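You operate a simulated robot arm through the tools that you are given. There is no shell and no other tool. Be economical: measure what you need, move in short steps, check, and stop when the job is done.

The job below is to be done with a simulated two-armed robot. You get a single attempt, and the scene is never put back.

Task
Hold the grey binder on the work table steady with one hand and flip the orders label the other way with the other.

The check looks at the end state, three seconds after you hand in, the way a careful person would. Anything else that was tipped, shoved, dropped, spilled or broken makes it a failure.

Robot
Two 7-joint arms with two-finger parallel grippers on one trunk, on a base that drives. Base frame: it is fixed to the floor where the robot stands at the start and does not move with it; the origin is under the middle of the robot, x ahead of it, y to its left, z up; the surface under the hand at the start is at about z = 900. Units: mm, degrees, N and s.
The left shoulder is at the start at [50, 177, 1179], the right one opposite. With the tool pointing down near the work surface each hand reaches from about 220 to 700 mm from the robot's upright axis, wherever it stands, measured 20 degrees to its own side. Places, roughly: orders label [500, 100, 1100]. Payload 3.43 kg a hand.
The TCP of each hand is the grasp point between the finger pads, 34 mm short of the fingertips. In the tool frame z runs along the fingers and y along their closing line. The gripper opens to 128 mm. The fingers are 24 mm wide and 12 mm thick; the gripper's body (48 by 130 mm) begins 96 mm behind the TCP.
Orientation is told as [roll, pitch, yaw] about the base's x, y, z axes, in that order, counted from this pose: with the fingers straight down and closing along the base's y, the tool's x points along the base's -x, its y along +y and its z along -z.

Tools
- The arms move only by the tool play_rows. It takes "left_rows", "right_rows" or both (then of equal length, played together; a hand with none holds still); each is a list of rows, each an object of numbers (a shift or turn left out is 0, a gripper value left out holds the last): "rx", "ry", "rz": the turn, a rotation vector about the tool's x, y, z in degrees; "tx", "ty", "tz": the shift along the tool's x, y, z in mm; "grip": the closure in counts, from 0 (fully open) to 255 (shut). In form: [{"rx": .., "ry": .., "rz": .., "tx": .., "ty": .., "tz": .., "grip": ..}, ...]. A call has 1 to 8 rows; each row shifts and turns the commanded pose from where the row before left it, along the tool's axes as they then stand. A row lasts 0.2 s, in which the tool goes at most 50 mm and 8.6 degrees; a call with a longer step from one row to the next is refused whole, and so is a gripper value outside its range. A pose out of reach is approached as far as the arm can. The call stops where the force on the tool passes 40 N (or 10 N more than at its start, if that is more) or the arm is blocked; 0.2 s more then pass. The fingers move at their own pace (about 108 mm/s each) and stop on an object; they squeeze with about 42 N. The grip force told is the motor's: it shows also when the fingers shut on nothing. Time passes only in rows, and 0.2 s behind the last, so rows that do not move let the fingers close. It gives the time, the measured TCP pose, the force on the tool (base axes), the opening and the grip force at its end, in the units of the frame above (readings bear some noise), with the torque about the TCP (base axes, N m) and any sound that the robot's microphone picked up, and new pictures: "pictures" is both (left out), scene, wrist or none (wrist: the cameras of the hands that moved).
- Cameras (640 x 400 px; columns grow to the right, rows downward): "scene" is now at [151.2, 37.5, 1331.8]; the picture's right is [0.39, -0.92, 0.00], its down [-0.54, -0.23, -0.81] and it looks along [0.75, 0.32, -0.58] (base axes); focal length 266 px, centre (320, 200). "left" rides on the left gripper at [76, 11, -160] in its tool frame; the picture's right is [-0.15, 0.99, 0.00], its down [-0.88, -0.13, -0.46] and it looks along [-0.45, -0.07, 0.89] (tool axes); focal length 234 px, centre (320, 200). "right" rides on the right gripper at [76, -11, -160] in its tool frame; the picture's right is [0.15, 0.99, 0.00], its down [-0.88, 0.13, -0.46] and it looks along [-0.45, 0.07, 0.89] (tool axes); focal length 234 px, centre (320, 200). There is no depth. A picture from a camera that has moved, and an enlarged one, comes with that camera's place and axes in the base frame and with its lens. The place of the scene camera against the robot may be out by one fixed shift of up to 12 mm in any direction.
- slide_trunk(by): slides the trunk up (or, below 0, down) by that many mm; the arms and the scene camera ride with it, the base frame stays. It gives what a move gives, with no picture.
- base_move(legs): drives the robot by 1 to 6 legs, each [ahead, turn to the left] in mm and degrees, along the robot's own axes; the way and the turn of a leg run together, so that a leg with both is an arc; at most 1500 mm and 180 degrees a leg. The arms and the cameras ride along, it lands a little off, and it stops where it bumps. It gives what a move gives, and a new picture of the scene camera.
- aim_head(pan, tilt): turns the head with the scene camera to pan (to the left, within 80 degrees either way) and tilt (down, from -29 to 69), counted from straight ahead of the robot. It gives what a move gives, and a new picture of the scene camera.
- zoom(camera, box): a new picture of the part [left, top, right, bottom] of that camera's present view, enlarged. The clock stands still meanwhile.
- sign_off(): hands the job in; it is judged then, once.

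Work in short steps. Places have to be worked out from the pictures, the camera data and where the tool is seen: move nearer, look again, correct. Check each grasp and each placing, and mend what went wrong. You have 120 turns and 260 pictures in all, those below and enlarged ones among them. Open the grippers and draw the arms clear of the work before you hand the job in, unless the task says otherwise; then end with one line.

The tools are called after "Call:" as name(argument=value, ...) on one line, values as JSON. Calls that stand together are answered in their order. play_rows: Moves the arms, as the interface text tells. Its arguments: {"type":"object","properties":{"left_rows":{"type":"array","items":{"type":"object","properties":{"rx":{"type":"number"},"ry":{"type":"number"},"rz":{"type":"number"},"tx":{"type":"number"},"ty":{"type":"number"},"tz":{"type":"number"},"grip":{"type":"number"}}}},"right_rows":{"type":"array","items":{"type":"object","properties":{"rx":{"type":"number"},"ry":{"type":"number"},"rz":{"type":"number"},"tx":{"type":"number"},"ty":{"type":"number"},"tz":{"type":"number"},"grip":{"type":"number"}}}},"pictures":{"type":"string","enum":["both","scene","wrist","none"]}},"required":[]} The other tools are called the same way: slide_trunk (by) slides the trunk up or down; base_move (legs) drives the base; aim_head (pan, tilt) turns the head that bears the scene camera; zoom (camera, box) takes an enlarged picture of a part of a camera's view; sign_off () hands the job in.

At the start:

```text
clock: 0.0
left_tool_pos: [463.7, 393.3, 1000.5]
left_tool_rot: [0.1, 0.0, 0.1]
left_contact_force: [0.3, 0.6, -0.5]
left_torque: [-0.02, -0.03, 0.0]
left_finger_gap: 127.9
left_grasp_force: 0.0
right_tool_pos: [435.9, -69.6, 999.7]
right_tool_rot: [-0.1, -0.1, 0.1]
right_contact_force: [-0.6, -0.5, 0.2]
right_torque: [-0.03, 0.01, 0.0]
right_finger_gap: 128.0
right_grasp_force: 0.1
trunk travel left (down, up): [-350.0, 51.0]
robot x, y, heading: [1.9, 1.5, -0.1]
head pan, tilt: [23.1, 35.7]
```

scene: 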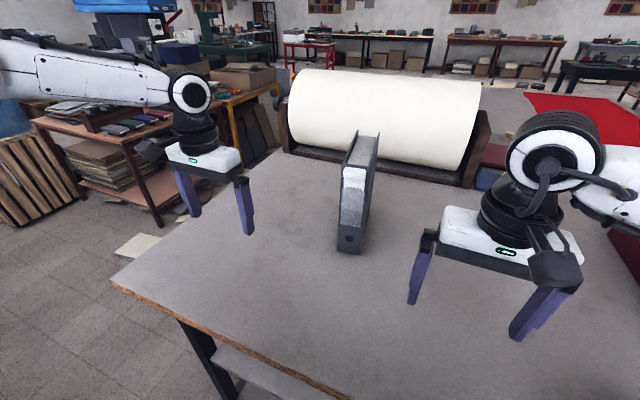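
right: 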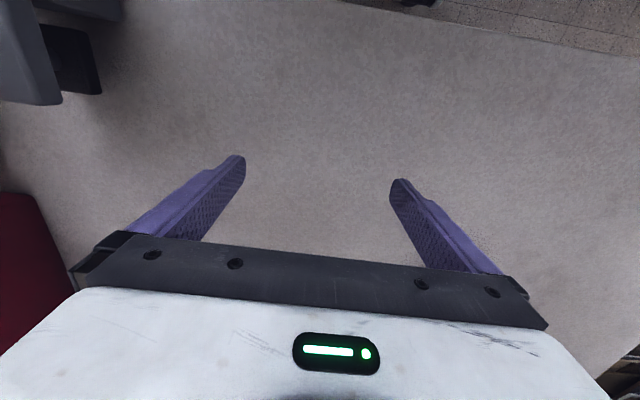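
left: 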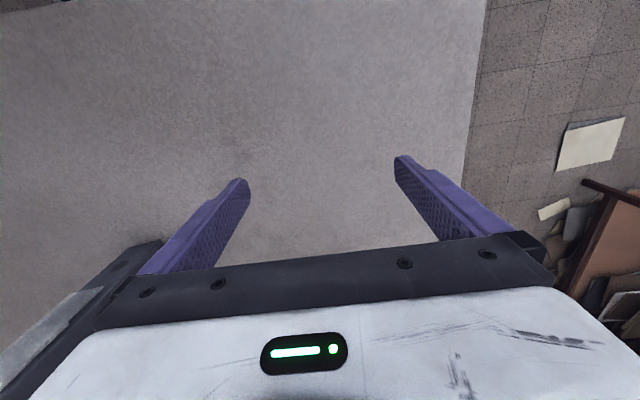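

The binder stands upright in mid-picture with a whitish label on its spine. I zoom in to see the label.

Call:
zoom(camera="scene", box=[300, 120, 412, 260])

```text
2.86 times, centred on (356, 190) of scene
camera zoom: at [151.2, 37.5, 1331.8], right [0.39, -0.92, 0.0], down [-0.54, -0.23, -0.81], along [0.75, 0.32, -0.58], focal length 760 px, centre (217, 229)
```

zoom: 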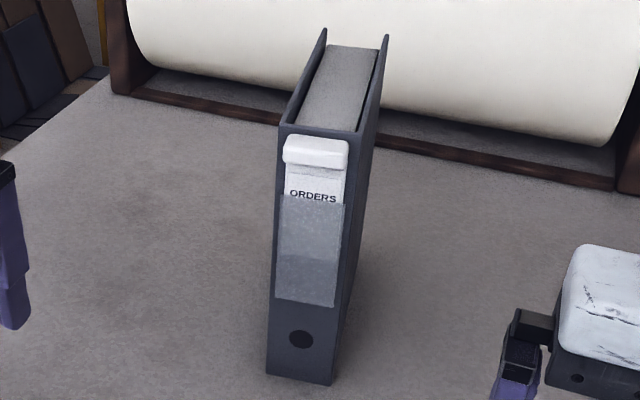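

The spine stands at about x=550, y=139, yawed about 10°, and the label tab is near z=1100. I look at the tab more closely.

Call:
zoom(camera="scene", box=[336, 155, 376, 180])

Call:
zoom(camera="scene", box=[320, 125, 400, 175])

```text
16.00 times, centred on (356, 168) of scene
camera zoom: at [151.2, 37.5, 1331.8], right [0.39, -0.92, 0.0], down [-0.54, -0.23, -0.81], along [0.75, 0.32, -0.58], focal length 4255 px, centre (-256, 720)
```

zoom: 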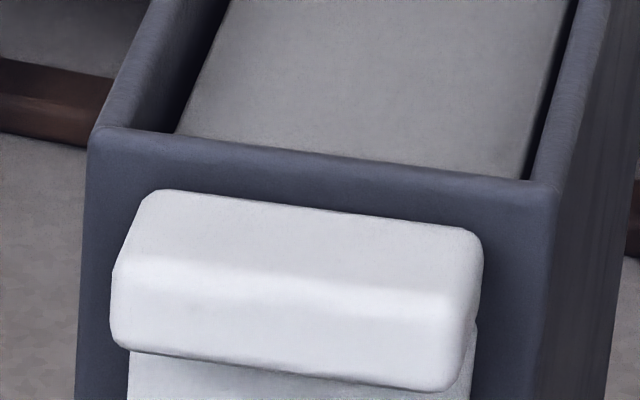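

```text
8.00 times, centred on (360, 150) of scene
camera zoom: at [151.2, 37.5, 1331.8], right [0.39, -0.92, 0.0], down [-0.54, -0.23, -0.81], along [0.75, 0.32, -0.58], focal length 2127 px, centre (0, 600)
```

zoom: 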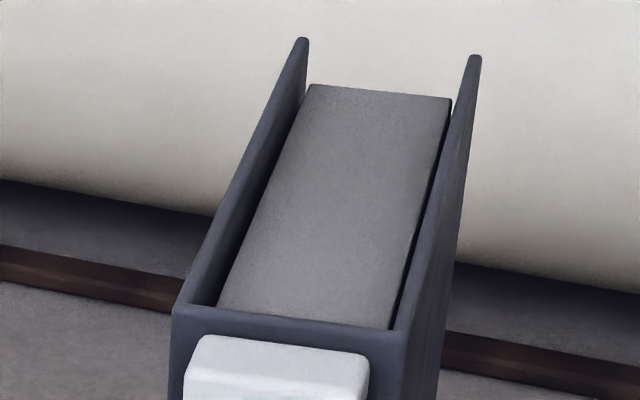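

The tab is about 40 x 14 x 11 mm, just under the spine top. My plan is for the right hand to grip the binder low across its thickness from the front. The left hand then draws the label up, yaws it 180° and puts it back. First I stage the right hand in front of the binder.

Call:
play_rows(right_rows=[{"ty": 24}, {"ty": 24}, {"ty": 24}, {"ty": 24}, {"ty": 24}, {"ty": 24}, {"ty": 24}, {"ty": 24, "rz": -8.4}], pictures="none")

Call:
play_rows(right_rows=[{"ry": -8.5}, {"ry": -8.5}, {"ry": -8.5}, {"ry": -8.5}, {"ry": -8.5}, {"ry": -8.5}, {"ry": -8.5}, {"ry": -8.5}], pictures="both")

```text
clock: 1.8
left_tool_pos: [466.0, 395.2, 1000.0]
left_tool_rot: [-0.1, 0.0, 0.0]
left_contact_force: [0.5, 0.2, 0.3]
left_torque: [-0.03, 0.03, 0.0]
left_finger_gap: 127.9
left_grasp_force: 0.1
right_tool_pos: [434.5, 124.1, 999.1]
right_tool_rot: [-0.1, 0.1, 8.4]
right_contact_force: [0.2, -0.2, 0.1]
right_torque: [-0.04, 0.01, 0.0]
right_finger_gap: 128.1
right_grasp_force: 0.1
trunk travel left (down, up): [-350.0, 51.0]
robot x, y, heading: [-3.4, -0.3, 0.2]
head pan, tilt: [23.1, 35.7]
```

```text
clock: 3.6
left_tool_pos: [465.2, 394.3, 999.1]
left_tool_rot: [0.1, 0.0, 0.0]
left_contact_force: [0.2, 0.5, 0.1]
left_torque: [-0.03, -0.01, -0.02]
left_finger_gap: 127.7
left_grasp_force: 0.1
right_tool_pos: [434.5, 122.9, 1000.6]
right_tool_rot: [0.2, -68.1, 8.3]
right_contact_force: [-0.4, -0.4, 0.6]
right_torque: [-0.01, 0.02, 0.0]
right_finger_gap: 128.1
right_grasp_force: 0.1
trunk travel left (down, up): [-350.0, 51.0]
robot x, y, heading: [-0.0, 0.2, -0.1]
head pan, tilt: [23.1, 35.7]
camera scene: at [151.1, 37.8, 1331.8], right [0.39, -0.92, 0.0], down [-0.54, -0.23, -0.81], along [0.75, 0.32, -0.58], focal length 266 px, centre (320, 200)
camera right: at [260.7, 85.5, 989.5], right [-0.2, 0.97, -0.13], down [-0.11, 0.11, 0.99], along [0.97, 0.21, 0.09], focal length 234 px, centre (320, 200)
```

scene: 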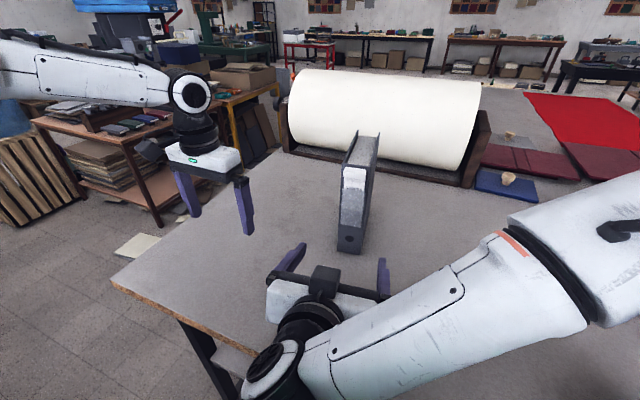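
right: 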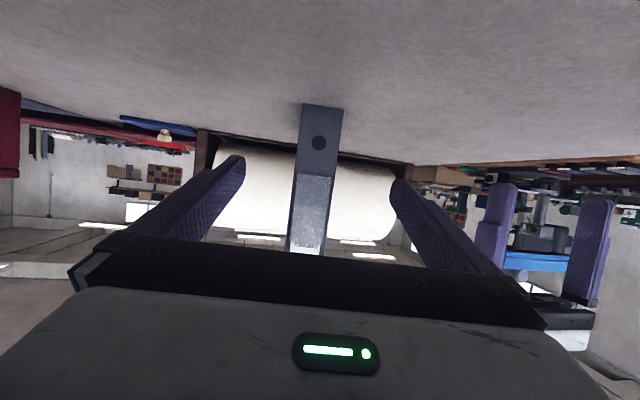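

The view lines up. I zoom on the binder's bottom edge and tab for a better fix.

Call:
zoom(camera="right", box=[272, 95, 368, 155])

Call:
zoom(camera="right", box=[224, 140, 416, 260])

Call:
zoom(camera="scene", box=[324, 210, 388, 250])

```text
6.67 times, centred on (320, 125) of right
camera zoom: at [260.7, 85.5, 989.5], right [-0.2, 0.97, -0.13], down [-0.11, 0.11, 0.99], along [0.97, 0.21, 0.09], focal length 1561 px, centre (320, 700)
```

zoom: 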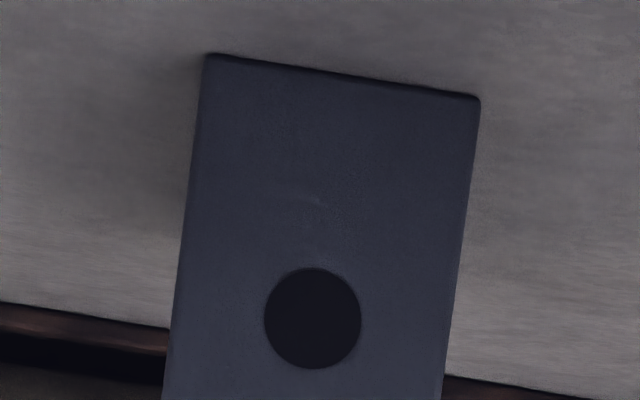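

```text
3.33 times, centred on (320, 200) of right
camera zoom: at [260.7, 85.5, 989.5], right [-0.2, 0.97, -0.13], down [-0.11, 0.11, 0.99], along [0.97, 0.21, 0.09], focal length 781 px, centre (320, 200)
```

zoom: 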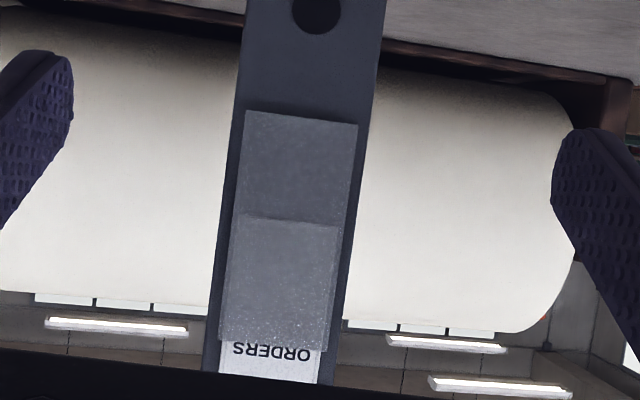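

```text
10.00 times, centred on (356, 230) of scene
camera zoom: at [151.1, 37.8, 1331.8], right [0.39, -0.92, 0.0], down [-0.54, -0.23, -0.81], along [0.75, 0.32, -0.58], focal length 2659 px, centre (-40, -100)
```

zoom: 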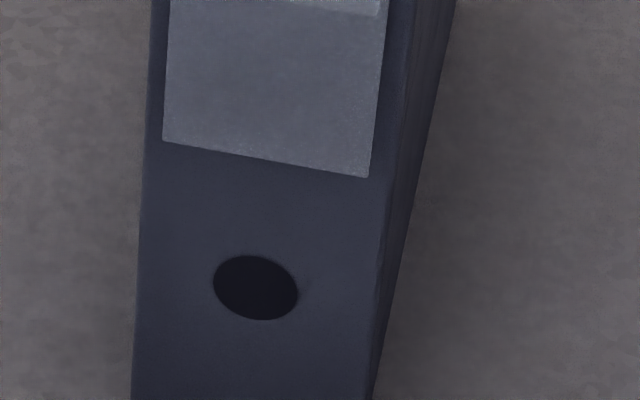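

The spine runs from about (549,163) to (558,112), yaw about 9–10°, centre (553,138). The card's lower end is only about 45 mm into the pocket. I move the right hand forward so its open fingers straddle the binder.

Call:
play_rows(right_rows=[{"tz": 23, "tx": -7.3, "ty": -0.4}, {"tz": 23, "tx": -7.3, "ty": -0.4}, {"tz": 23, "tx": -7.3, "ty": -0.4}, {"tz": 23, "tx": -7.3, "ty": -0.4}, {"tz": 23, "tx": -7.3, "ty": -0.4}, {"tz": 23, "tx": -7.3, "ty": -0.4}])

```text
clock: 5.0
left_tool_pos: [464.8, 393.3, 1000.1]
left_tool_rot: [-0.1, 0.1, -0.1]
left_contact_force: [1.0, 0.5, -0.8]
left_torque: [-0.02, 0.02, 0.03]
left_finger_gap: 128.0
left_grasp_force: 0.0
right_tool_pos: [578.1, 140.4, 988.6]
right_tool_rot: [0.2, -68.0, 8.4]
right_contact_force: [0.8, 0.0, 0.4]
right_torque: [0.0, -0.04, 0.03]
right_finger_gap: 128.0
right_grasp_force: 0.0
trunk travel left (down, up): [-350.0, 51.0]
robot x, y, heading: [-1.1, -1.0, 0.3]
head pan, tilt: [23.1, 35.7]
camera scene: at [151.5, 37.5, 1331.7], right [0.39, -0.92, 0.0], down [-0.54, -0.23, -0.81], along [0.75, 0.32, -0.58], focal length 266 px, centre (320, 200)
camera right: at [404.7, 103.7, 978.5], right [-0.2, 0.97, -0.14], down [-0.11, 0.12, 0.99], along [0.97, 0.21, 0.08], focal length 234 px, centre (320, 200)
```

scene: 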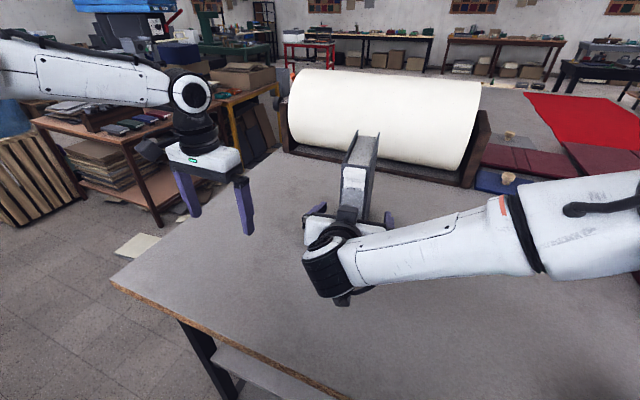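
right: 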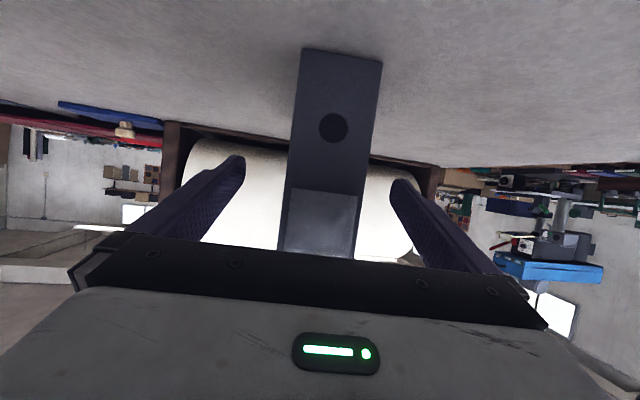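

The second fix agrees: centre (554,138.5), width 51, yaw 8.5°. I nudge 1.2 mm sideways and close to just short of contact first.

Call:
play_rows(right_rows=[{"ty": 1.2, "grip": 100}, {"grip": 142}, {"grip": 142}, {"grip": 142}], pictures="wrist")

Call:
zoom(camera="right", box=[224, 100, 416, 260])

```text
clock: 6.0
left_tool_pos: [465.4, 394.4, 1001.5]
left_tool_rot: [0.0, 0.1, 0.0]
left_contact_force: [-0.9, 0.0, 0.5]
left_torque: [-0.01, 0.01, 0.02]
left_finger_gap: 128.1
left_grasp_force: 0.2
right_tool_pos: [577.0, 142.0, 988.6]
right_tool_rot: [-0.1, -68.0, 8.4]
right_contact_force: [0.3, -0.1, 0.1]
right_torque: [-0.01, -0.02, -0.03]
right_finger_gap: 57.1
right_grasp_force: 0.0
trunk travel left (down, up): [-350.0, 51.0]
robot x, y, heading: [-0.4, -0.2, -0.0]
head pan, tilt: [23.1, 35.7]
camera right: at [403.7, 104.8, 978.6], right [-0.2, 0.97, -0.14], down [-0.11, 0.12, 0.99], along [0.97, 0.21, 0.08], focal length 234 px, centre (320, 200)
```

right: 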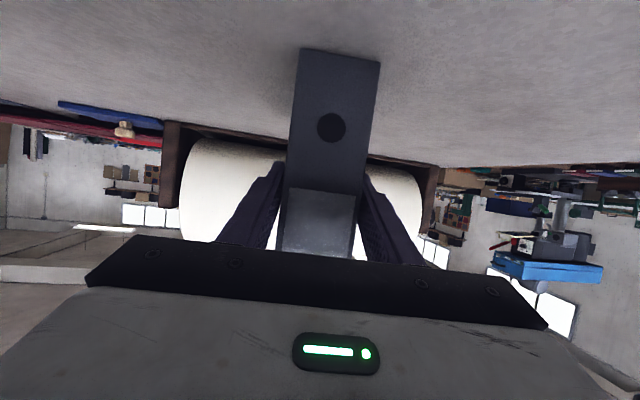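

```text
2.50 times, centred on (320, 180) of right
camera zoom: at [403.7, 104.8, 978.6], right [-0.2, 0.97, -0.14], down [-0.11, 0.12, 0.99], along [0.97, 0.21, 0.08], focal length 585 px, centre (320, 250)
```

zoom: 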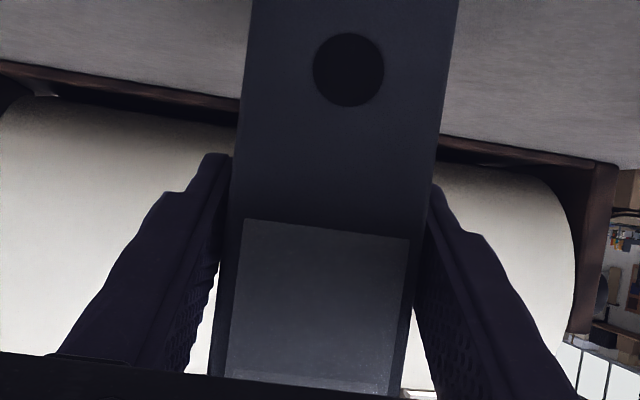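

The fingers sit evenly on both sides, so I close and hold.

Call:
play_rows(right_rows=[{"grip": 160}, {"grip": 185}, {"grip": 185}, {"grip": 185}], pictures="both")

```text
clock: 7.0
left_tool_pos: [464.7, 393.8, 999.0]
left_tool_rot: [0.0, 0.0, 0.0]
left_contact_force: [-1.2, -0.2, -0.1]
left_torque: [-0.01, 0.0, 0.01]
left_finger_gap: 127.9
left_grasp_force: 0.0
right_tool_pos: [576.7, 139.9, 988.4]
right_tool_rot: [0.0, -68.1, 8.3]
right_contact_force: [-0.1, -1.8, -0.2]
right_torque: [-0.04, -0.08, -0.1]
right_finger_gap: 51.9
right_grasp_force: 41.8
trunk travel left (down, up): [-350.0, 51.0]
robot x, y, heading: [-2.4, -0.0, -0.1]
head pan, tilt: [23.1, 35.7]
camera scene: at [151.2, 37.3, 1331.8], right [0.39, -0.92, 0.0], down [-0.54, -0.23, -0.81], along [0.75, 0.32, -0.58], focal length 266 px, centre (320, 200)
camera right: at [403.8, 104.5, 978.6], right [-0.2, 0.97, -0.14], down [-0.11, 0.12, 0.99], along [0.97, 0.21, 0.08], focal length 234 px, centre (320, 200)
```

scene: 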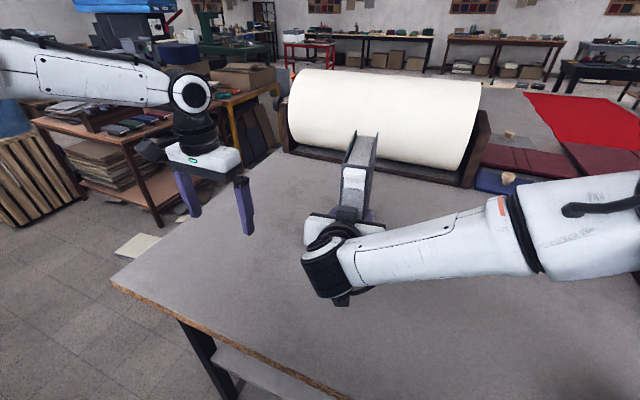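
right: 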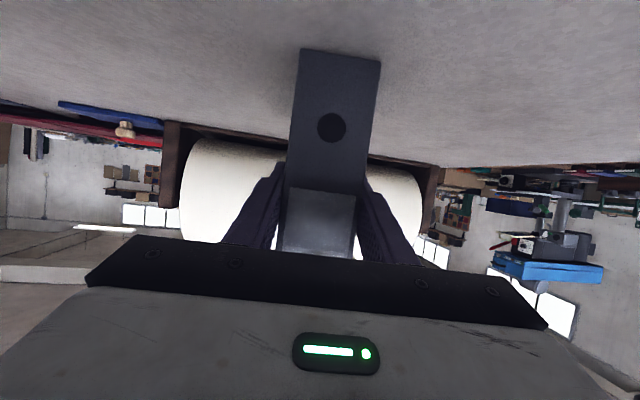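

The binder is held (51.9 mm, 42 N). Next I raise the left hand and test how far it can yaw, since the flip needs 180°.

Call:
play_rows(left_rows=[{"tz": -30, "rz": -8.5}, {"tz": -30, "rz": -8.5}, {"tz": -30, "rz": -8.5}, {"tz": -30, "rz": -8.5}, {"tz": -30, "rz": -8.5}, {"tz": -30, "rz": -8.5}, {"tz": -20, "rz": -8.5}, {"rz": -8.5}], pictures="none")

Call:
play_rows(left_rows=[{"rz": -8.5}, {"rz": -8.5}, {"rz": -8.5}, {"rz": -8.5}, {"rz": -8.5}, {"rz": -8.5}, {"rz": -8.5}, {"rz": -8.5}], pictures="none")

Call:
play_rows(left_rows=[{"rz": -8.5}, {"rz": -8.5}, {"rz": -8.5}, {"rz": -8.5}, {"rz": -8.5}, {"rz": -8.5}], pictures="both")

```text
clock: 8.8
left_tool_pos: [464.2, 396.4, 1199.2]
left_tool_rot: [-0.1, 0.0, 68.1]
left_contact_force: [-0.1, -0.4, 0.5]
left_torque: [0.0, 0.0, 0.0]
left_finger_gap: 128.0
left_grasp_force: 0.1
right_tool_pos: [576.5, 141.1, 988.6]
right_tool_rot: [0.0, -68.1, 8.4]
right_contact_force: [0.3, -1.4, 0.0]
right_torque: [0.09, -0.08, 0.04]
right_finger_gap: 51.8
right_grasp_force: 41.8
trunk travel left (down, up): [-350.0, 51.0]
robot x, y, heading: [0.0, -3.4, -0.1]
head pan, tilt: [23.1, 35.7]
```

```text
clock: 10.6
left_tool_pos: [464.4, 394.3, 1201.6]
left_tool_rot: [0.1, 0.0, 136.2]
left_contact_force: [-0.1, -0.3, 0.9]
left_torque: [0.01, -0.02, 0.0]
left_finger_gap: 127.9
left_grasp_force: 0.1
right_tool_pos: [576.5, 141.4, 988.5]
right_tool_rot: [0.0, -68.1, 8.4]
right_contact_force: [-0.7, 0.0, -0.3]
right_torque: [0.11, 0.03, 0.02]
right_finger_gap: 52.0
right_grasp_force: 42.4
trunk travel left (down, up): [-350.0, 51.0]
robot x, y, heading: [2.8, -0.4, -0.0]
head pan, tilt: [23.1, 35.7]
```

```text
clock: 12.0
left_tool_pos: [468.3, 492.7, 1201.4]
left_tool_rot: [0.4, 0.0, -173.3]
left_contact_force: [0.5, 0.0, 0.4]
left_torque: [0.0, -0.01, -0.02]
left_finger_gap: 127.9
left_grasp_force: 0.0
left hand out of reach, approached as far as the arm can: row 4, 5, 6
right_tool_pos: [576.5, 142.4, 989.2]
right_tool_rot: [0.0, -68.1, 8.3]
right_contact_force: [0.8, 0.1, -0.6]
right_torque: [0.01, -0.15, -0.05]
right_finger_gap: 51.5
right_grasp_force: 42.3
trunk travel left (down, up): [-350.0, 51.0]
robot x, y, heading: [-1.1, -2.8, 0.1]
head pan, tilt: [23.1, 35.7]
camera scene: at [151.3, 37.7, 1331.8], right [0.39, -0.92, 0.0], down [-0.54, -0.23, -0.81], along [0.75, 0.32, -0.58], focal length 266 px, centre (320, 200)
camera left: at [546.6, 491.5, 1359.8], right [-0.03, -1.0, 0.01], down [-0.89, 0.03, 0.46], along [-0.46, 0.01, -0.89], focal length 234 px, centre (320, 200)
```

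scene: 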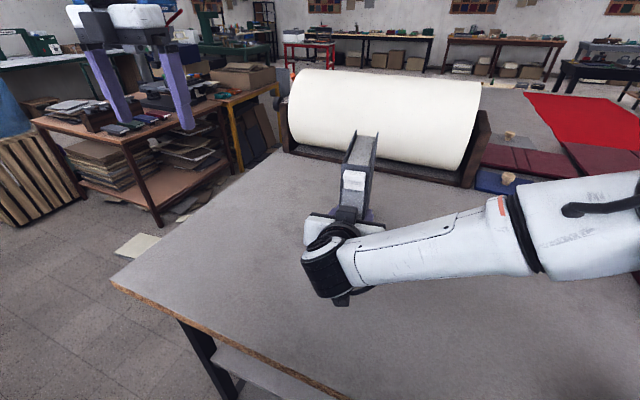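
left: 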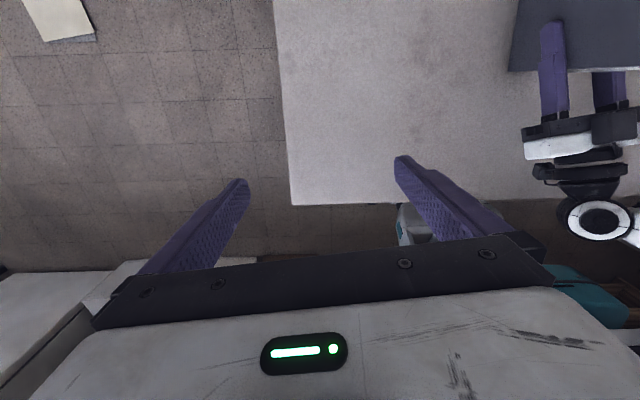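

The left hand's yaw stops at about +165° here. I unwind and test the negative direction at the binder itself.

Call:
play_rows(left_rows=[{"rz": 8.5}, {"rz": 8.5}, {"rz": 8.5}, {"rz": 8.5}, {"rz": 8.5}, {"rz": 8.5}, {"rz": 8.5}, {"rz": 8.5}], pictures="none")

Call:
play_rows(left_rows=[{"rz": 8.5}, {"rz": 8.5}, {"rz": 8.5}, {"rz": 8.5}, {"rz": 8.5}, {"rz": 8.5}, {"rz": 8.5}, {"rz": 8.5}], pictures="none")

Call:
play_rows(left_rows=[{"rz": 8.5}, {"rz": 8.5}, {"rz": 8.5}, {"rz": 8.5}, {"rz": 8.5}, {"rz": 8.5}], pictures="none")

```text
clock: 13.8
left_tool_pos: [470.1, 493.5, 1201.5]
left_tool_rot: [0.0, 0.0, 118.9]
left_contact_force: [0.2, 0.3, -0.1]
left_torque: [-0.03, -0.01, -0.01]
left_finger_gap: 128.1
left_grasp_force: 0.1
right_tool_pos: [577.1, 141.5, 989.9]
right_tool_rot: [0.0, -67.9, 8.4]
right_contact_force: [-0.1, -0.4, 0.5]
right_torque: [0.0, -0.08, -0.04]
right_finger_gap: 51.7
right_grasp_force: 42.6
trunk travel left (down, up): [-350.0, 51.0]
robot x, y, heading: [0.4, 5.1, 0.0]
head pan, tilt: [23.1, 35.7]
```

```text
clock: 15.6
left_tool_pos: [469.1, 492.3, 1199.8]
left_tool_rot: [0.1, 0.0, 50.8]
left_contact_force: [0.1, -0.3, 0.3]
left_torque: [-0.02, -0.01, 0.04]
left_finger_gap: 128.0
left_grasp_force: 0.1
right_tool_pos: [577.4, 141.8, 988.9]
right_tool_rot: [0.0, -68.0, 8.5]
right_contact_force: [-0.7, -0.5, 0.5]
right_torque: [-0.01, -0.02, -0.02]
right_finger_gap: 51.6
right_grasp_force: 41.8
trunk travel left (down, up): [-350.0, 51.0]
robot x, y, heading: [-2.1, 1.1, -0.0]
head pan, tilt: [23.1, 35.7]
```

```text
clock: 17.0
left_tool_pos: [469.5, 492.2, 1202.0]
left_tool_rot: [0.1, 0.0, -0.2]
left_contact_force: [-0.7, -0.3, -0.7]
left_torque: [0.01, 0.01, -0.02]
left_finger_gap: 128.1
left_grasp_force: 0.1
right_tool_pos: [578.1, 141.0, 988.4]
right_tool_rot: [0.0, -68.1, 8.4]
right_contact_force: [0.7, -0.9, -0.5]
right_torque: [-0.01, -0.01, -0.03]
right_finger_gap: 51.9
right_grasp_force: 42.3
trunk travel left (down, up): [-350.0, 51.0]
robot x, y, heading: [-3.7, 2.1, -0.1]
head pan, tilt: [23.1, 35.7]
```

I move the left hand above the label and check its negative yaw range there.

Call:
play_rows(left_rows=[{"tx": -9.2, "ty": -44.2}, {"tx": -9.2, "ty": -44.2}, {"tx": -9.2, "ty": -44.2}, {"tx": -9.2, "ty": -44.2}, {"tx": -9.2, "ty": -44.2}, {"tx": -9.2, "ty": -44.2}, {"tx": -9.2, "ty": -44.2}, {"tx": -9.2, "ty": -44.2}], pictures="both")

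```text
clock: 18.8
left_tool_pos: [485.2, 201.4, 1189.4]
left_tool_rot: [0.0, 0.0, 0.1]
left_contact_force: [1.1, 0.4, -0.3]
left_torque: [0.0, 0.0, 0.0]
left_finger_gap: 127.6
left_grasp_force: 0.0
left hand out of reach, approached as far as the arm can: row 6, 7, 8
right_tool_pos: [576.6, 141.0, 988.2]
right_tool_rot: [0.0, -68.1, 8.4]
right_contact_force: [-0.2, 0.7, -0.2]
right_torque: [0.05, 0.03, 0.15]
right_finger_gap: 51.9
right_grasp_force: 42.3
trunk travel left (down, up): [-350.0, 51.0]
robot x, y, heading: [0.6, -3.5, -0.1]
head pan, tilt: [23.1, 35.7]
camera scene: at [151.3, 37.5, 1331.8], right [0.39, -0.92, 0.0], down [-0.54, -0.23, -0.81], along [0.75, 0.32, -0.58], focal length 266 px, centre (320, 200)
camera left: at [410.5, 212.4, 1347.7], right [0.15, 0.99, 0.0], down [0.88, -0.13, 0.46], along [0.45, -0.07, -0.89], focal length 234 px, centre (320, 200)
```

scene: 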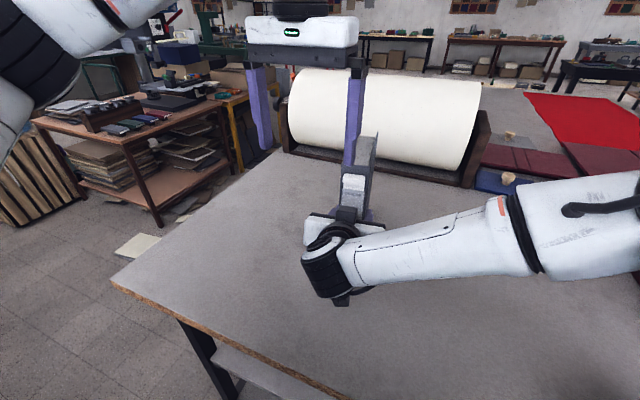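
left: 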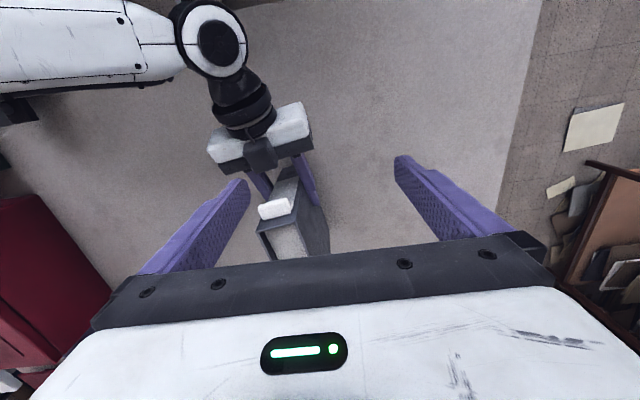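

Rows 6–8 hit a reach or joint limit. I probe whether yawing negative frees it.

Call:
play_rows(left_rows=[{"rz": 8.5}, {"rz": 8.5}, {"rz": 8.5}, {"rz": 8.5}, {"rz": 8.5}, {"rz": 8.5}, {"rz": 8.5}, {"rz": 8.5}], pictures="none")

Call:
play_rows(left_rows=[{"rz": 8.5}, {"rz": 8.5}, {"rz": 8.5}, {"rz": 8.5}, {"rz": 8.5}, {"rz": 8.5}, {"rz": 8.5}, {"rz": 8.5}], pictures="none")

Call:
play_rows(left_rows=[{"rz": 8.5}, {"rz": 8.5}, {"rz": 8.5}, {"rz": 8.5}, {"rz": 8.5}], pictures="scene")

```text
clock: 20.6
left_tool_pos: [482.7, 199.7, 1187.9]
left_tool_rot: [0.0, -0.1, -68.1]
left_contact_force: [0.4, -0.2, -0.6]
left_torque: [0.01, -0.04, 0.0]
left_finger_gap: 128.0
left_grasp_force: 0.0
right_tool_pos: [577.2, 141.4, 988.4]
right_tool_rot: [0.0, -68.0, 8.4]
right_contact_force: [-0.3, 1.4, -1.2]
right_torque: [0.08, -0.04, 0.07]
right_finger_gap: 51.8
right_grasp_force: 42.3
trunk travel left (down, up): [-350.0, 51.0]
robot x, y, heading: [0.9, -0.6, -0.0]
head pan, tilt: [23.1, 35.7]
```

```text
clock: 22.4
left_tool_pos: [482.4, 199.8, 1188.7]
left_tool_rot: [0.0, 0.0, -136.1]
left_contact_force: [0.1, -0.5, 0.5]
left_torque: [-0.02, -0.03, 0.03]
left_finger_gap: 128.0
left_grasp_force: 0.1
right_tool_pos: [577.7, 142.1, 989.1]
right_tool_rot: [-0.1, -68.1, 8.4]
right_contact_force: [0.1, 2.2, 0.8]
right_torque: [0.09, 0.07, 0.1]
right_finger_gap: 51.7
right_grasp_force: 41.9
trunk travel left (down, up): [-350.0, 51.0]
robot x, y, heading: [-1.1, -2.4, -0.0]
head pan, tilt: [23.1, 35.7]
```

```text
clock: 23.6
left_tool_pos: [483.7, 200.0, 1189.8]
left_tool_rot: [0.0, 0.0, -178.7]
left_contact_force: [-0.1, -0.2, 0.1]
left_torque: [0.01, 0.02, 0.01]
left_finger_gap: 128.2
left_grasp_force: 0.0
right_tool_pos: [577.2, 141.8, 989.6]
right_tool_rot: [0.1, -68.0, 8.4]
right_contact_force: [-0.7, 0.8, 0.6]
right_torque: [0.02, -0.02, 0.08]
right_finger_gap: 51.7
right_grasp_force: 41.7
trunk travel left (down, up): [-350.0, 51.0]
robot x, y, heading: [0.8, 2.0, 0.0]
head pan, tilt: [23.1, 35.7]
camera scene: at [151.2, 37.6, 1331.8], right [0.39, -0.92, 0.0], down [-0.54, -0.23, -0.81], along [0.75, 0.32, -0.58], focal length 266 px, centre (320, 200)
```

scene: 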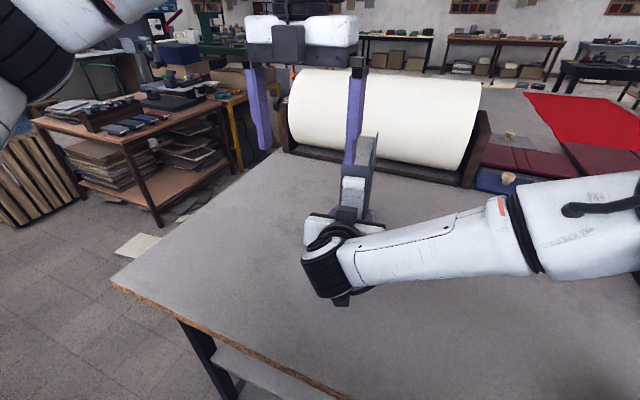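

The negative yaw range reaches -179°, so flipping from +8.5° to -171.5° is possible. From this flipped pose I probe moving toward the label position.

Call:
play_rows(left_rows=[{"tx": 15}, {"tx": 15}, {"tx": 15}, {"tx": 13}], pictures="none")

Call:
play_rows(left_rows=[{"ty": 15}, {"ty": 15}, {"ty": 15}, {"ty": 15}], pictures="both")

```text
clock: 24.6
left_tool_pos: [508.2, 226.6, 1188.4]
left_tool_rot: [0.0, 0.0, -178.3]
left_contact_force: [0.0, -0.1, 1.0]
left_torque: [0.0, 0.0, 0.0]
left_finger_gap: 128.3
left_grasp_force: 0.0
left hand out of reach, approached as far as the arm can: row 1, 2, 3, 4
right_tool_pos: [576.9, 140.2, 988.2]
right_tool_rot: [0.0, -68.0, 8.4]
right_contact_force: [-0.3, -0.5, -0.1]
right_torque: [-0.01, 0.04, -0.09]
right_finger_gap: 51.8
right_grasp_force: 42.5
trunk travel left (down, up): [-350.0, 51.0]
robot x, y, heading: [-2.7, 3.9, 0.2]
head pan, tilt: [23.1, 35.7]
```

```text
clock: 25.6
left_tool_pos: [488.0, 203.3, 1188.4]
left_tool_rot: [0.1, -0.1, -178.5]
left_contact_force: [-0.4, 0.7, 0.4]
left_torque: [0.0, 0.02, 0.01]
left_finger_gap: 128.1
left_grasp_force: 0.1
left hand out of reach, approached as far as the arm can: row 1, 2, 3, 4
right_tool_pos: [576.7, 140.8, 989.4]
right_tool_rot: [0.0, -67.9, 8.4]
right_contact_force: [-0.2, -0.9, -0.6]
right_torque: [-0.03, 0.02, -0.03]
right_finger_gap: 52.0
right_grasp_force: 41.8
trunk travel left (down, up): [-350.0, 51.0]
robot x, y, heading: [1.7, 0.2, -0.0]
head pan, tilt: [23.1, 35.7]
camera scene: at [151.3, 37.4, 1331.8], right [0.39, -0.92, 0.0], down [-0.54, -0.23, -0.81], along [0.75, 0.32, -0.58], focal length 266 px, centre (320, 200)
camera left: at [566.1, 195.6, 1347.6], right [-0.12, -0.99, 0.0], down [-0.88, 0.11, 0.46], along [-0.45, 0.05, -0.89], focal length 234 px, centre (320, 200)
```

scene: 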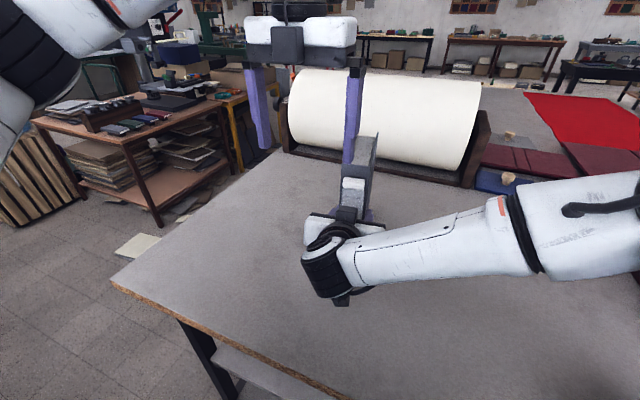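
left: 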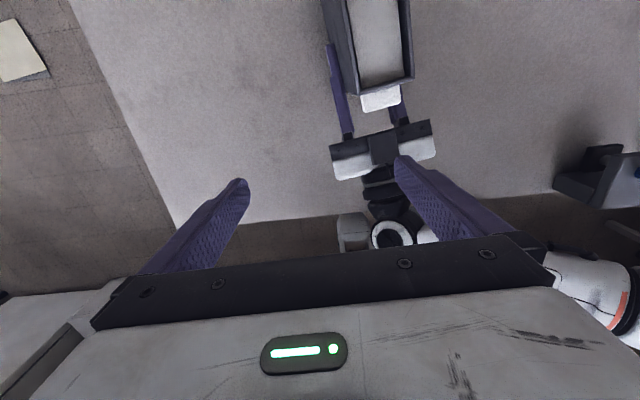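

The left arm is limited across the body at this height. Turning the robot slightly right and raising the trunk should put the label in its range. I release the binder, back the right hand out, then reposition.

Call:
play_rows(right_rows=[{"grip": 120}, {"grip": 60}, {"grip": 0}, {"grip": 0}], pictures="none")

Call:
play_rows(right_rows=[{"tz": -23, "tx": 7.3, "ty": 0.4}, {"tz": -23, "tx": 7.3, "ty": 0.4}, {"tz": -23, "tx": 7.3, "ty": 0.4}, {"tz": -23, "tx": 7.3, "ty": 0.4}, {"tz": -23, "tx": 7.3, "ty": 0.4}, {"tz": -23, "tx": 7.3, "ty": 0.4}], pictures="scene")

Call:
slide_trunk(by=45)

Call:
base_move(legs=[[0, -14]])

```text
clock: 26.6
left_tool_pos: [489.8, 205.4, 1189.3]
left_tool_rot: [0.0, -0.1, -178.4]
left_contact_force: [-0.3, -0.2, -0.5]
left_torque: [-0.03, 0.0, 0.03]
left_finger_gap: 128.0
left_grasp_force: 0.0
right_tool_pos: [578.0, 142.2, 989.2]
right_tool_rot: [-0.1, -68.0, 8.5]
right_contact_force: [-0.6, 0.5, 0.5]
right_torque: [0.01, 0.0, 0.01]
right_finger_gap: 128.1
right_grasp_force: 0.0
trunk travel left (down, up): [-350.0, 51.0]
robot x, y, heading: [-0.5, 3.2, -0.2]
head pan, tilt: [23.1, 35.7]
```

```text
clock: 28.0
left_tool_pos: [488.9, 203.4, 1187.8]
left_tool_rot: [0.1, 0.0, -178.6]
left_contact_force: [-0.1, 0.8, 0.0]
left_torque: [-0.02, -0.04, 0.02]
left_finger_gap: 128.1
left_grasp_force: 0.0
right_tool_pos: [442.8, 108.5, 996.0]
right_tool_rot: [1.4, -67.0, 4.9]
right_contact_force: [0.0, -0.1, -0.7]
right_torque: [0.0, -0.01, -0.03]
right_finger_gap: 128.0
right_grasp_force: 0.0
trunk travel left (down, up): [-350.0, 51.0]
robot x, y, heading: [2.5, -0.2, 0.0]
head pan, tilt: [23.1, 35.7]
camera scene: at [151.0, 37.4, 1331.8], right [0.39, -0.92, 0.0], down [-0.54, -0.23, -0.81], along [0.75, 0.32, -0.58], focal length 266 px, centre (320, 200)
```

scene: 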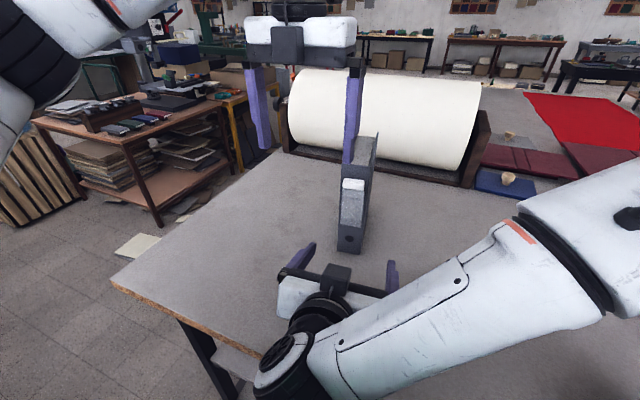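

```text
clock: 28.9
left_tool_pos: [489.0, 204.8, 1233.9]
left_tool_rot: [0.0, 0.0, -178.5]
left_contact_force: [-0.5, 0.1, 0.0]
left_torque: [0.05, 0.01, 0.03]
left_finger_gap: 127.8
left_grasp_force: 0.0
right_tool_pos: [445.3, 109.7, 1045.4]
right_tool_rot: [2.0, -67.2, 4.6]
right_contact_force: [-0.8, -0.1, 0.5]
right_torque: [0.01, 0.01, 0.03]
right_finger_gap: 128.1
right_grasp_force: 0.1
trunk travel left (down, up): [-395.0, 6.0]
robot x, y, heading: [0.3, -0.2, 0.2]
head pan, tilt: [23.1, 35.7]
```

```text
clock: 30.1
left_tool_pos: [523.8, 81.2, 1233.7]
left_tool_rot: [0.0, 0.0, 167.6]
left_contact_force: [0.2, -0.5, 0.7]
left_torque: [0.02, -0.02, 0.04]
left_finger_gap: 128.1
left_grasp_force: 0.1
right_tool_pos: [458.0, 0.5, 1048.1]
right_tool_rot: [2.7, -67.7, -9.9]
right_contact_force: [0.1, -0.5, 1.2]
right_torque: [0.02, 0.03, 0.01]
right_finger_gap: 128.2
right_grasp_force: 0.2
trunk travel left (down, up): [-395.0, 6.0]
robot x, y, heading: [0.6, -0.4, -14.1]
head pan, tilt: [23.1, 35.7]
camera scene: at [155.2, -0.1, 1376.8], right [0.16, -0.99, 0.0], down [-0.58, -0.09, -0.81], along [0.8, 0.13, -0.58], focal length 266 px, centre (320, 200)
```

scene: 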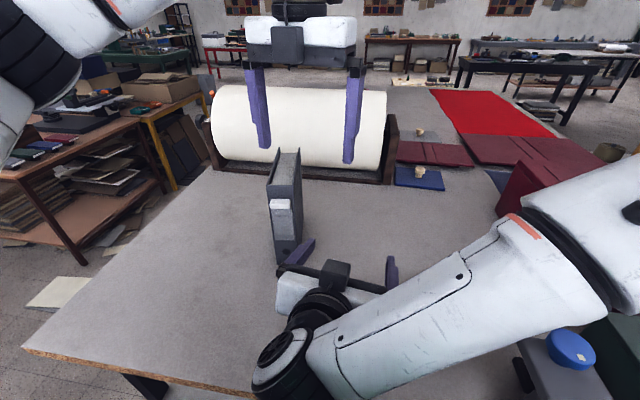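

Next I turn the left hand to yaw -171.5° and move it over the label at z≈1200 to check reach.

Call:
play_rows(left_rows=[{"rz": -7}, {"rz": -7}, {"rz": -6.9}, {"tx": 12, "ty": -26}, {"tx": 12, "ty": -26}, {"tz": 17}, {"tz": 17}], pictures="both")

```text
clock: 31.7
left_tool_pos: [540.7, 137.1, 1201.6]
left_tool_rot: [0.1, -0.1, -171.5]
left_contact_force: [-0.2, 0.6, -0.2]
left_torque: [0.0, 0.06, -0.02]
left_finger_gap: 127.8
left_grasp_force: 0.0
right_tool_pos: [459.3, 0.5, 1049.1]
right_tool_rot: [2.9, -67.6, -10.3]
right_contact_force: [-0.5, -0.2, 0.0]
right_torque: [-0.02, -0.01, -0.01]
right_finger_gap: 128.0
right_grasp_force: 0.1
trunk travel left (down, up): [-395.0, 6.0]
robot x, y, heading: [-2.1, -1.3, -13.7]
head pan, tilt: [23.1, 35.7]
camera scene: at [155.1, 0.7, 1376.8], right [0.16, -0.99, 0.0], down [-0.58, -0.09, -0.81], along [0.8, 0.13, -0.58], focal length 266 px, centre (320, 200)
camera left: at [618.0, 138.5, 1360.8], right [0.0, -1.0, 0.0], down [-0.89, 0.0, 0.46], along [-0.46, 0.0, -0.89], focal length 234 px, centre (320, 200)
```

scene: 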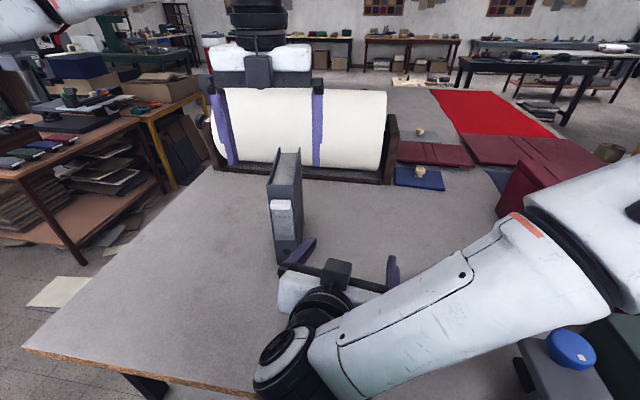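
left: 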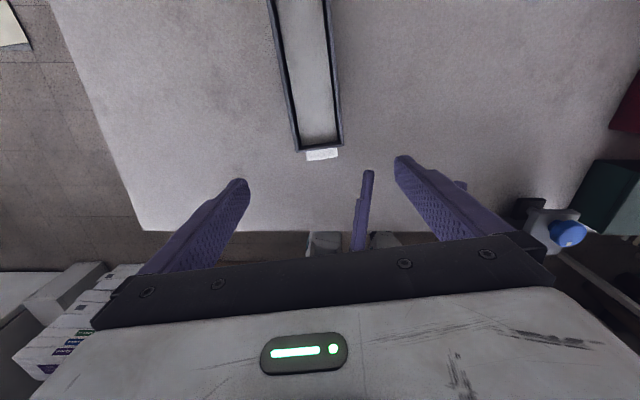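

Reach is fine here. I zoom for an accurate fix on the tab, then test the other yaw end.

Call:
zoom(camera="left", box=[288, 130, 352, 170])

Call:
play_rows(left_rows=[{"rz": -8.5}, {"rz": -8.5}, {"rz": -8.5}, {"rz": -8.5}, {"rz": -8.5}, {"rz": -8.5}, {"rz": -8.5}], pictures="none")

Call:
play_rows(left_rows=[{"rz": -8.5}, {"rz": -8.5}, {"rz": -8.5}, {"rz": -8.5}, {"rz": -8.5}, {"rz": -8.5}, {"rz": -8.5}], pictures="none")

Call:
play_rows(left_rows=[{"rz": -8.5}, {"rz": -8.5}, {"rz": -8.5}, {"rz": -8.5}, {"rz": -8.5}, {"rz": -8.5}, {"rz": -8.5}, {"rz": -1.5}], pictures="both")

```text
10.00 times, centred on (320, 150) of left
camera zoom: at [618.0, 138.5, 1360.8], right [0.0, -1.0, 0.0], down [-0.89, 0.0, 0.46], along [-0.46, 0.0, -0.89], focal length 2342 px, centre (320, 700)
```

zoom: 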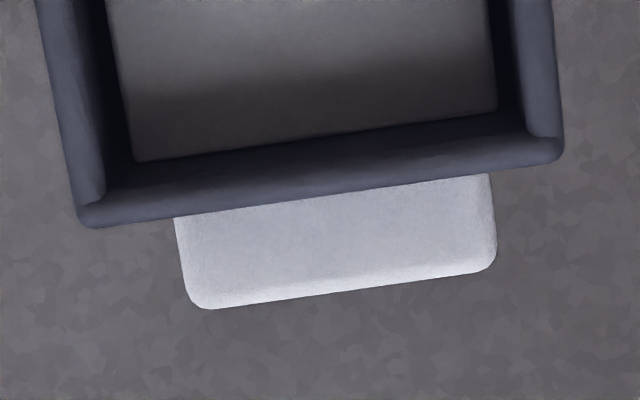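

```text
clock: 33.3
left_tool_pos: [539.5, 137.0, 1201.2]
left_tool_rot: [0.0, -0.1, -111.9]
left_contact_force: [0.1, 0.0, 0.4]
left_torque: [-0.01, 0.01, -0.01]
left_finger_gap: 127.9
left_grasp_force: 0.1
right_tool_pos: [459.5, -1.4, 1049.1]
right_tool_rot: [3.0, -67.6, -10.4]
right_contact_force: [0.9, -0.6, 0.7]
right_torque: [-0.03, 0.0, 0.0]
right_finger_gap: 127.9
right_grasp_force: 0.0
trunk travel left (down, up): [-395.0, 6.0]
robot x, y, heading: [-3.2, 1.1, -13.9]
head pan, tilt: [23.1, 35.7]
```

```text
clock: 34.9
left_tool_pos: [539.2, 135.6, 1199.8]
left_tool_rot: [0.0, -0.1, -52.2]
left_contact_force: [-0.8, -0.3, 0.0]
left_torque: [-0.01, -0.01, 0.01]
left_finger_gap: 128.0
left_grasp_force: 0.0
right_tool_pos: [459.3, -0.7, 1048.8]
right_tool_rot: [2.9, -67.6, -10.4]
right_contact_force: [0.6, -0.2, 0.7]
right_torque: [0.0, 0.0, 0.0]
right_finger_gap: 128.0
right_grasp_force: 0.1
trunk travel left (down, up): [-395.0, 6.0]
robot x, y, heading: [-1.4, 3.5, -14.1]
head pan, tilt: [23.1, 35.7]
```

```text
clock: 36.7
left_tool_pos: [539.2, 136.7, 1199.2]
left_tool_rot: [0.0, 0.0, 8.6]
left_contact_force: [0.4, 1.1, 0.0]
left_torque: [0.0, 0.02, 0.0]
left_finger_gap: 127.8
left_grasp_force: 0.1
right_tool_pos: [460.3, -0.2, 1049.3]
right_tool_rot: [2.9, -67.7, -10.4]
right_contact_force: [-0.4, -0.2, 0.0]
right_torque: [0.04, 0.03, -0.01]
right_finger_gap: 128.2
right_grasp_force: 0.0
trunk travel left (down, up): [-395.0, 6.0]
robot x, y, heading: [-2.7, 2.6, -13.8]
head pan, tilt: [23.1, 35.7]
camera scene: at [155.1, 0.5, 1376.8], right [0.16, -0.99, 0.0], down [-0.58, -0.09, -0.81], along [0.8, 0.13, -0.58], focal length 266 px, centre (320, 200)
camera left: at [464.0, 136.6, 1358.3], right [0.0, 1.0, 0.0], down [0.89, 0.0, 0.46], along [0.46, 0.0, -0.89], focal length 234 px, centre (320, 200)
```

scene: 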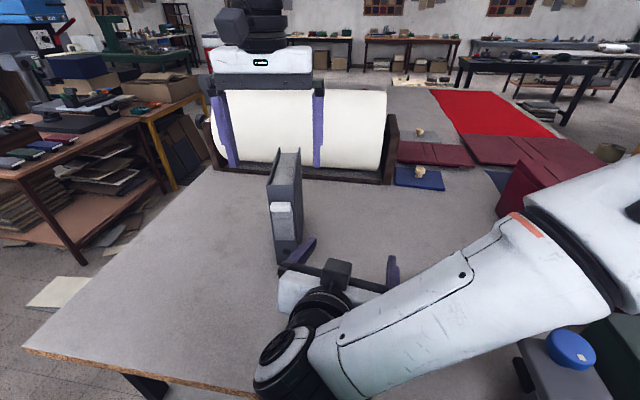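
left: 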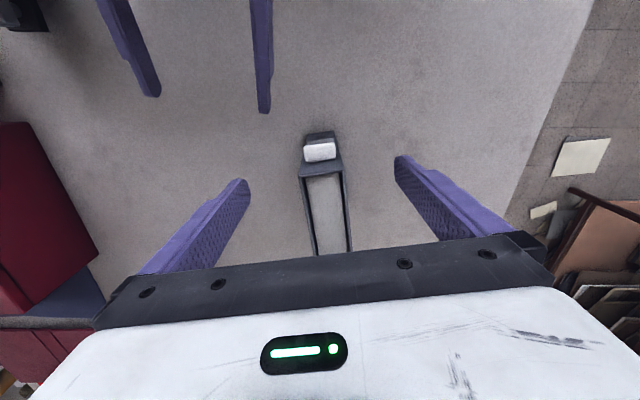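

Both yaw ends are reachable. I zoom from this side to pin down the tab's height and depth.

Call:
zoom(camera="left", box=[288, 125, 352, 165])

```text
10.00 times, centred on (320, 145) of left
camera zoom: at [464.0, 136.6, 1358.3], right [0.0, 1.0, 0.0], down [0.89, 0.0, 0.46], along [0.46, 0.0, -0.89], focal length 2342 px, centre (320, 750)
```

zoom: 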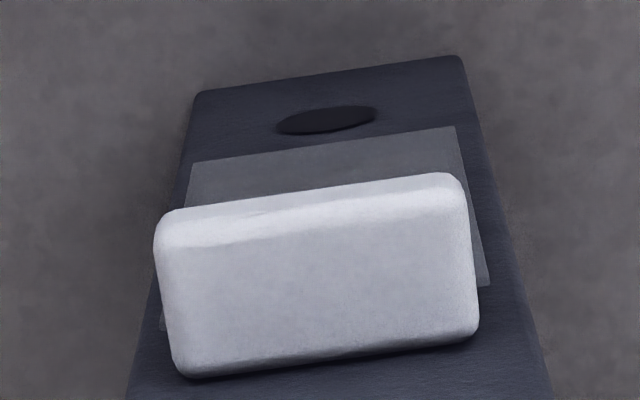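

The views disagree slightly about the tab's distance from the spine. I take a fresh close scene view from the new camera position.

Call:
zoom(camera="scene", box=[264, 190, 312, 220])

Call:
zoom(camera="scene", box=[240, 150, 336, 270])

```text
13.33 times, centred on (288, 205) of scene
camera zoom: at [155.1, 0.5, 1376.8], right [0.16, -0.99, 0.0], down [-0.58, -0.09, -0.81], along [0.8, 0.13, -0.58], focal length 3546 px, centre (747, 133)
```

zoom: 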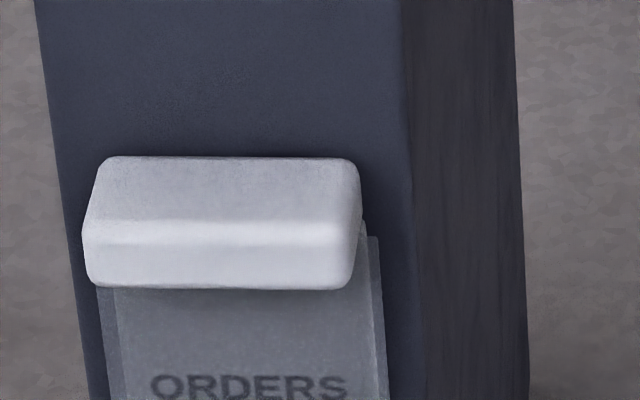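

```text
3.33 times, centred on (288, 210) of scene
camera zoom: at [155.1, 0.5, 1376.8], right [0.16, -0.99, 0.0], down [-0.58, -0.09, -0.81], along [0.8, 0.13, -0.58], focal length 886 px, centre (427, 167)
```

zoom: 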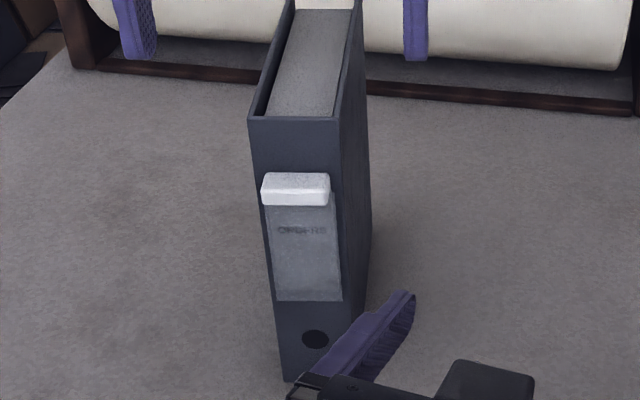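

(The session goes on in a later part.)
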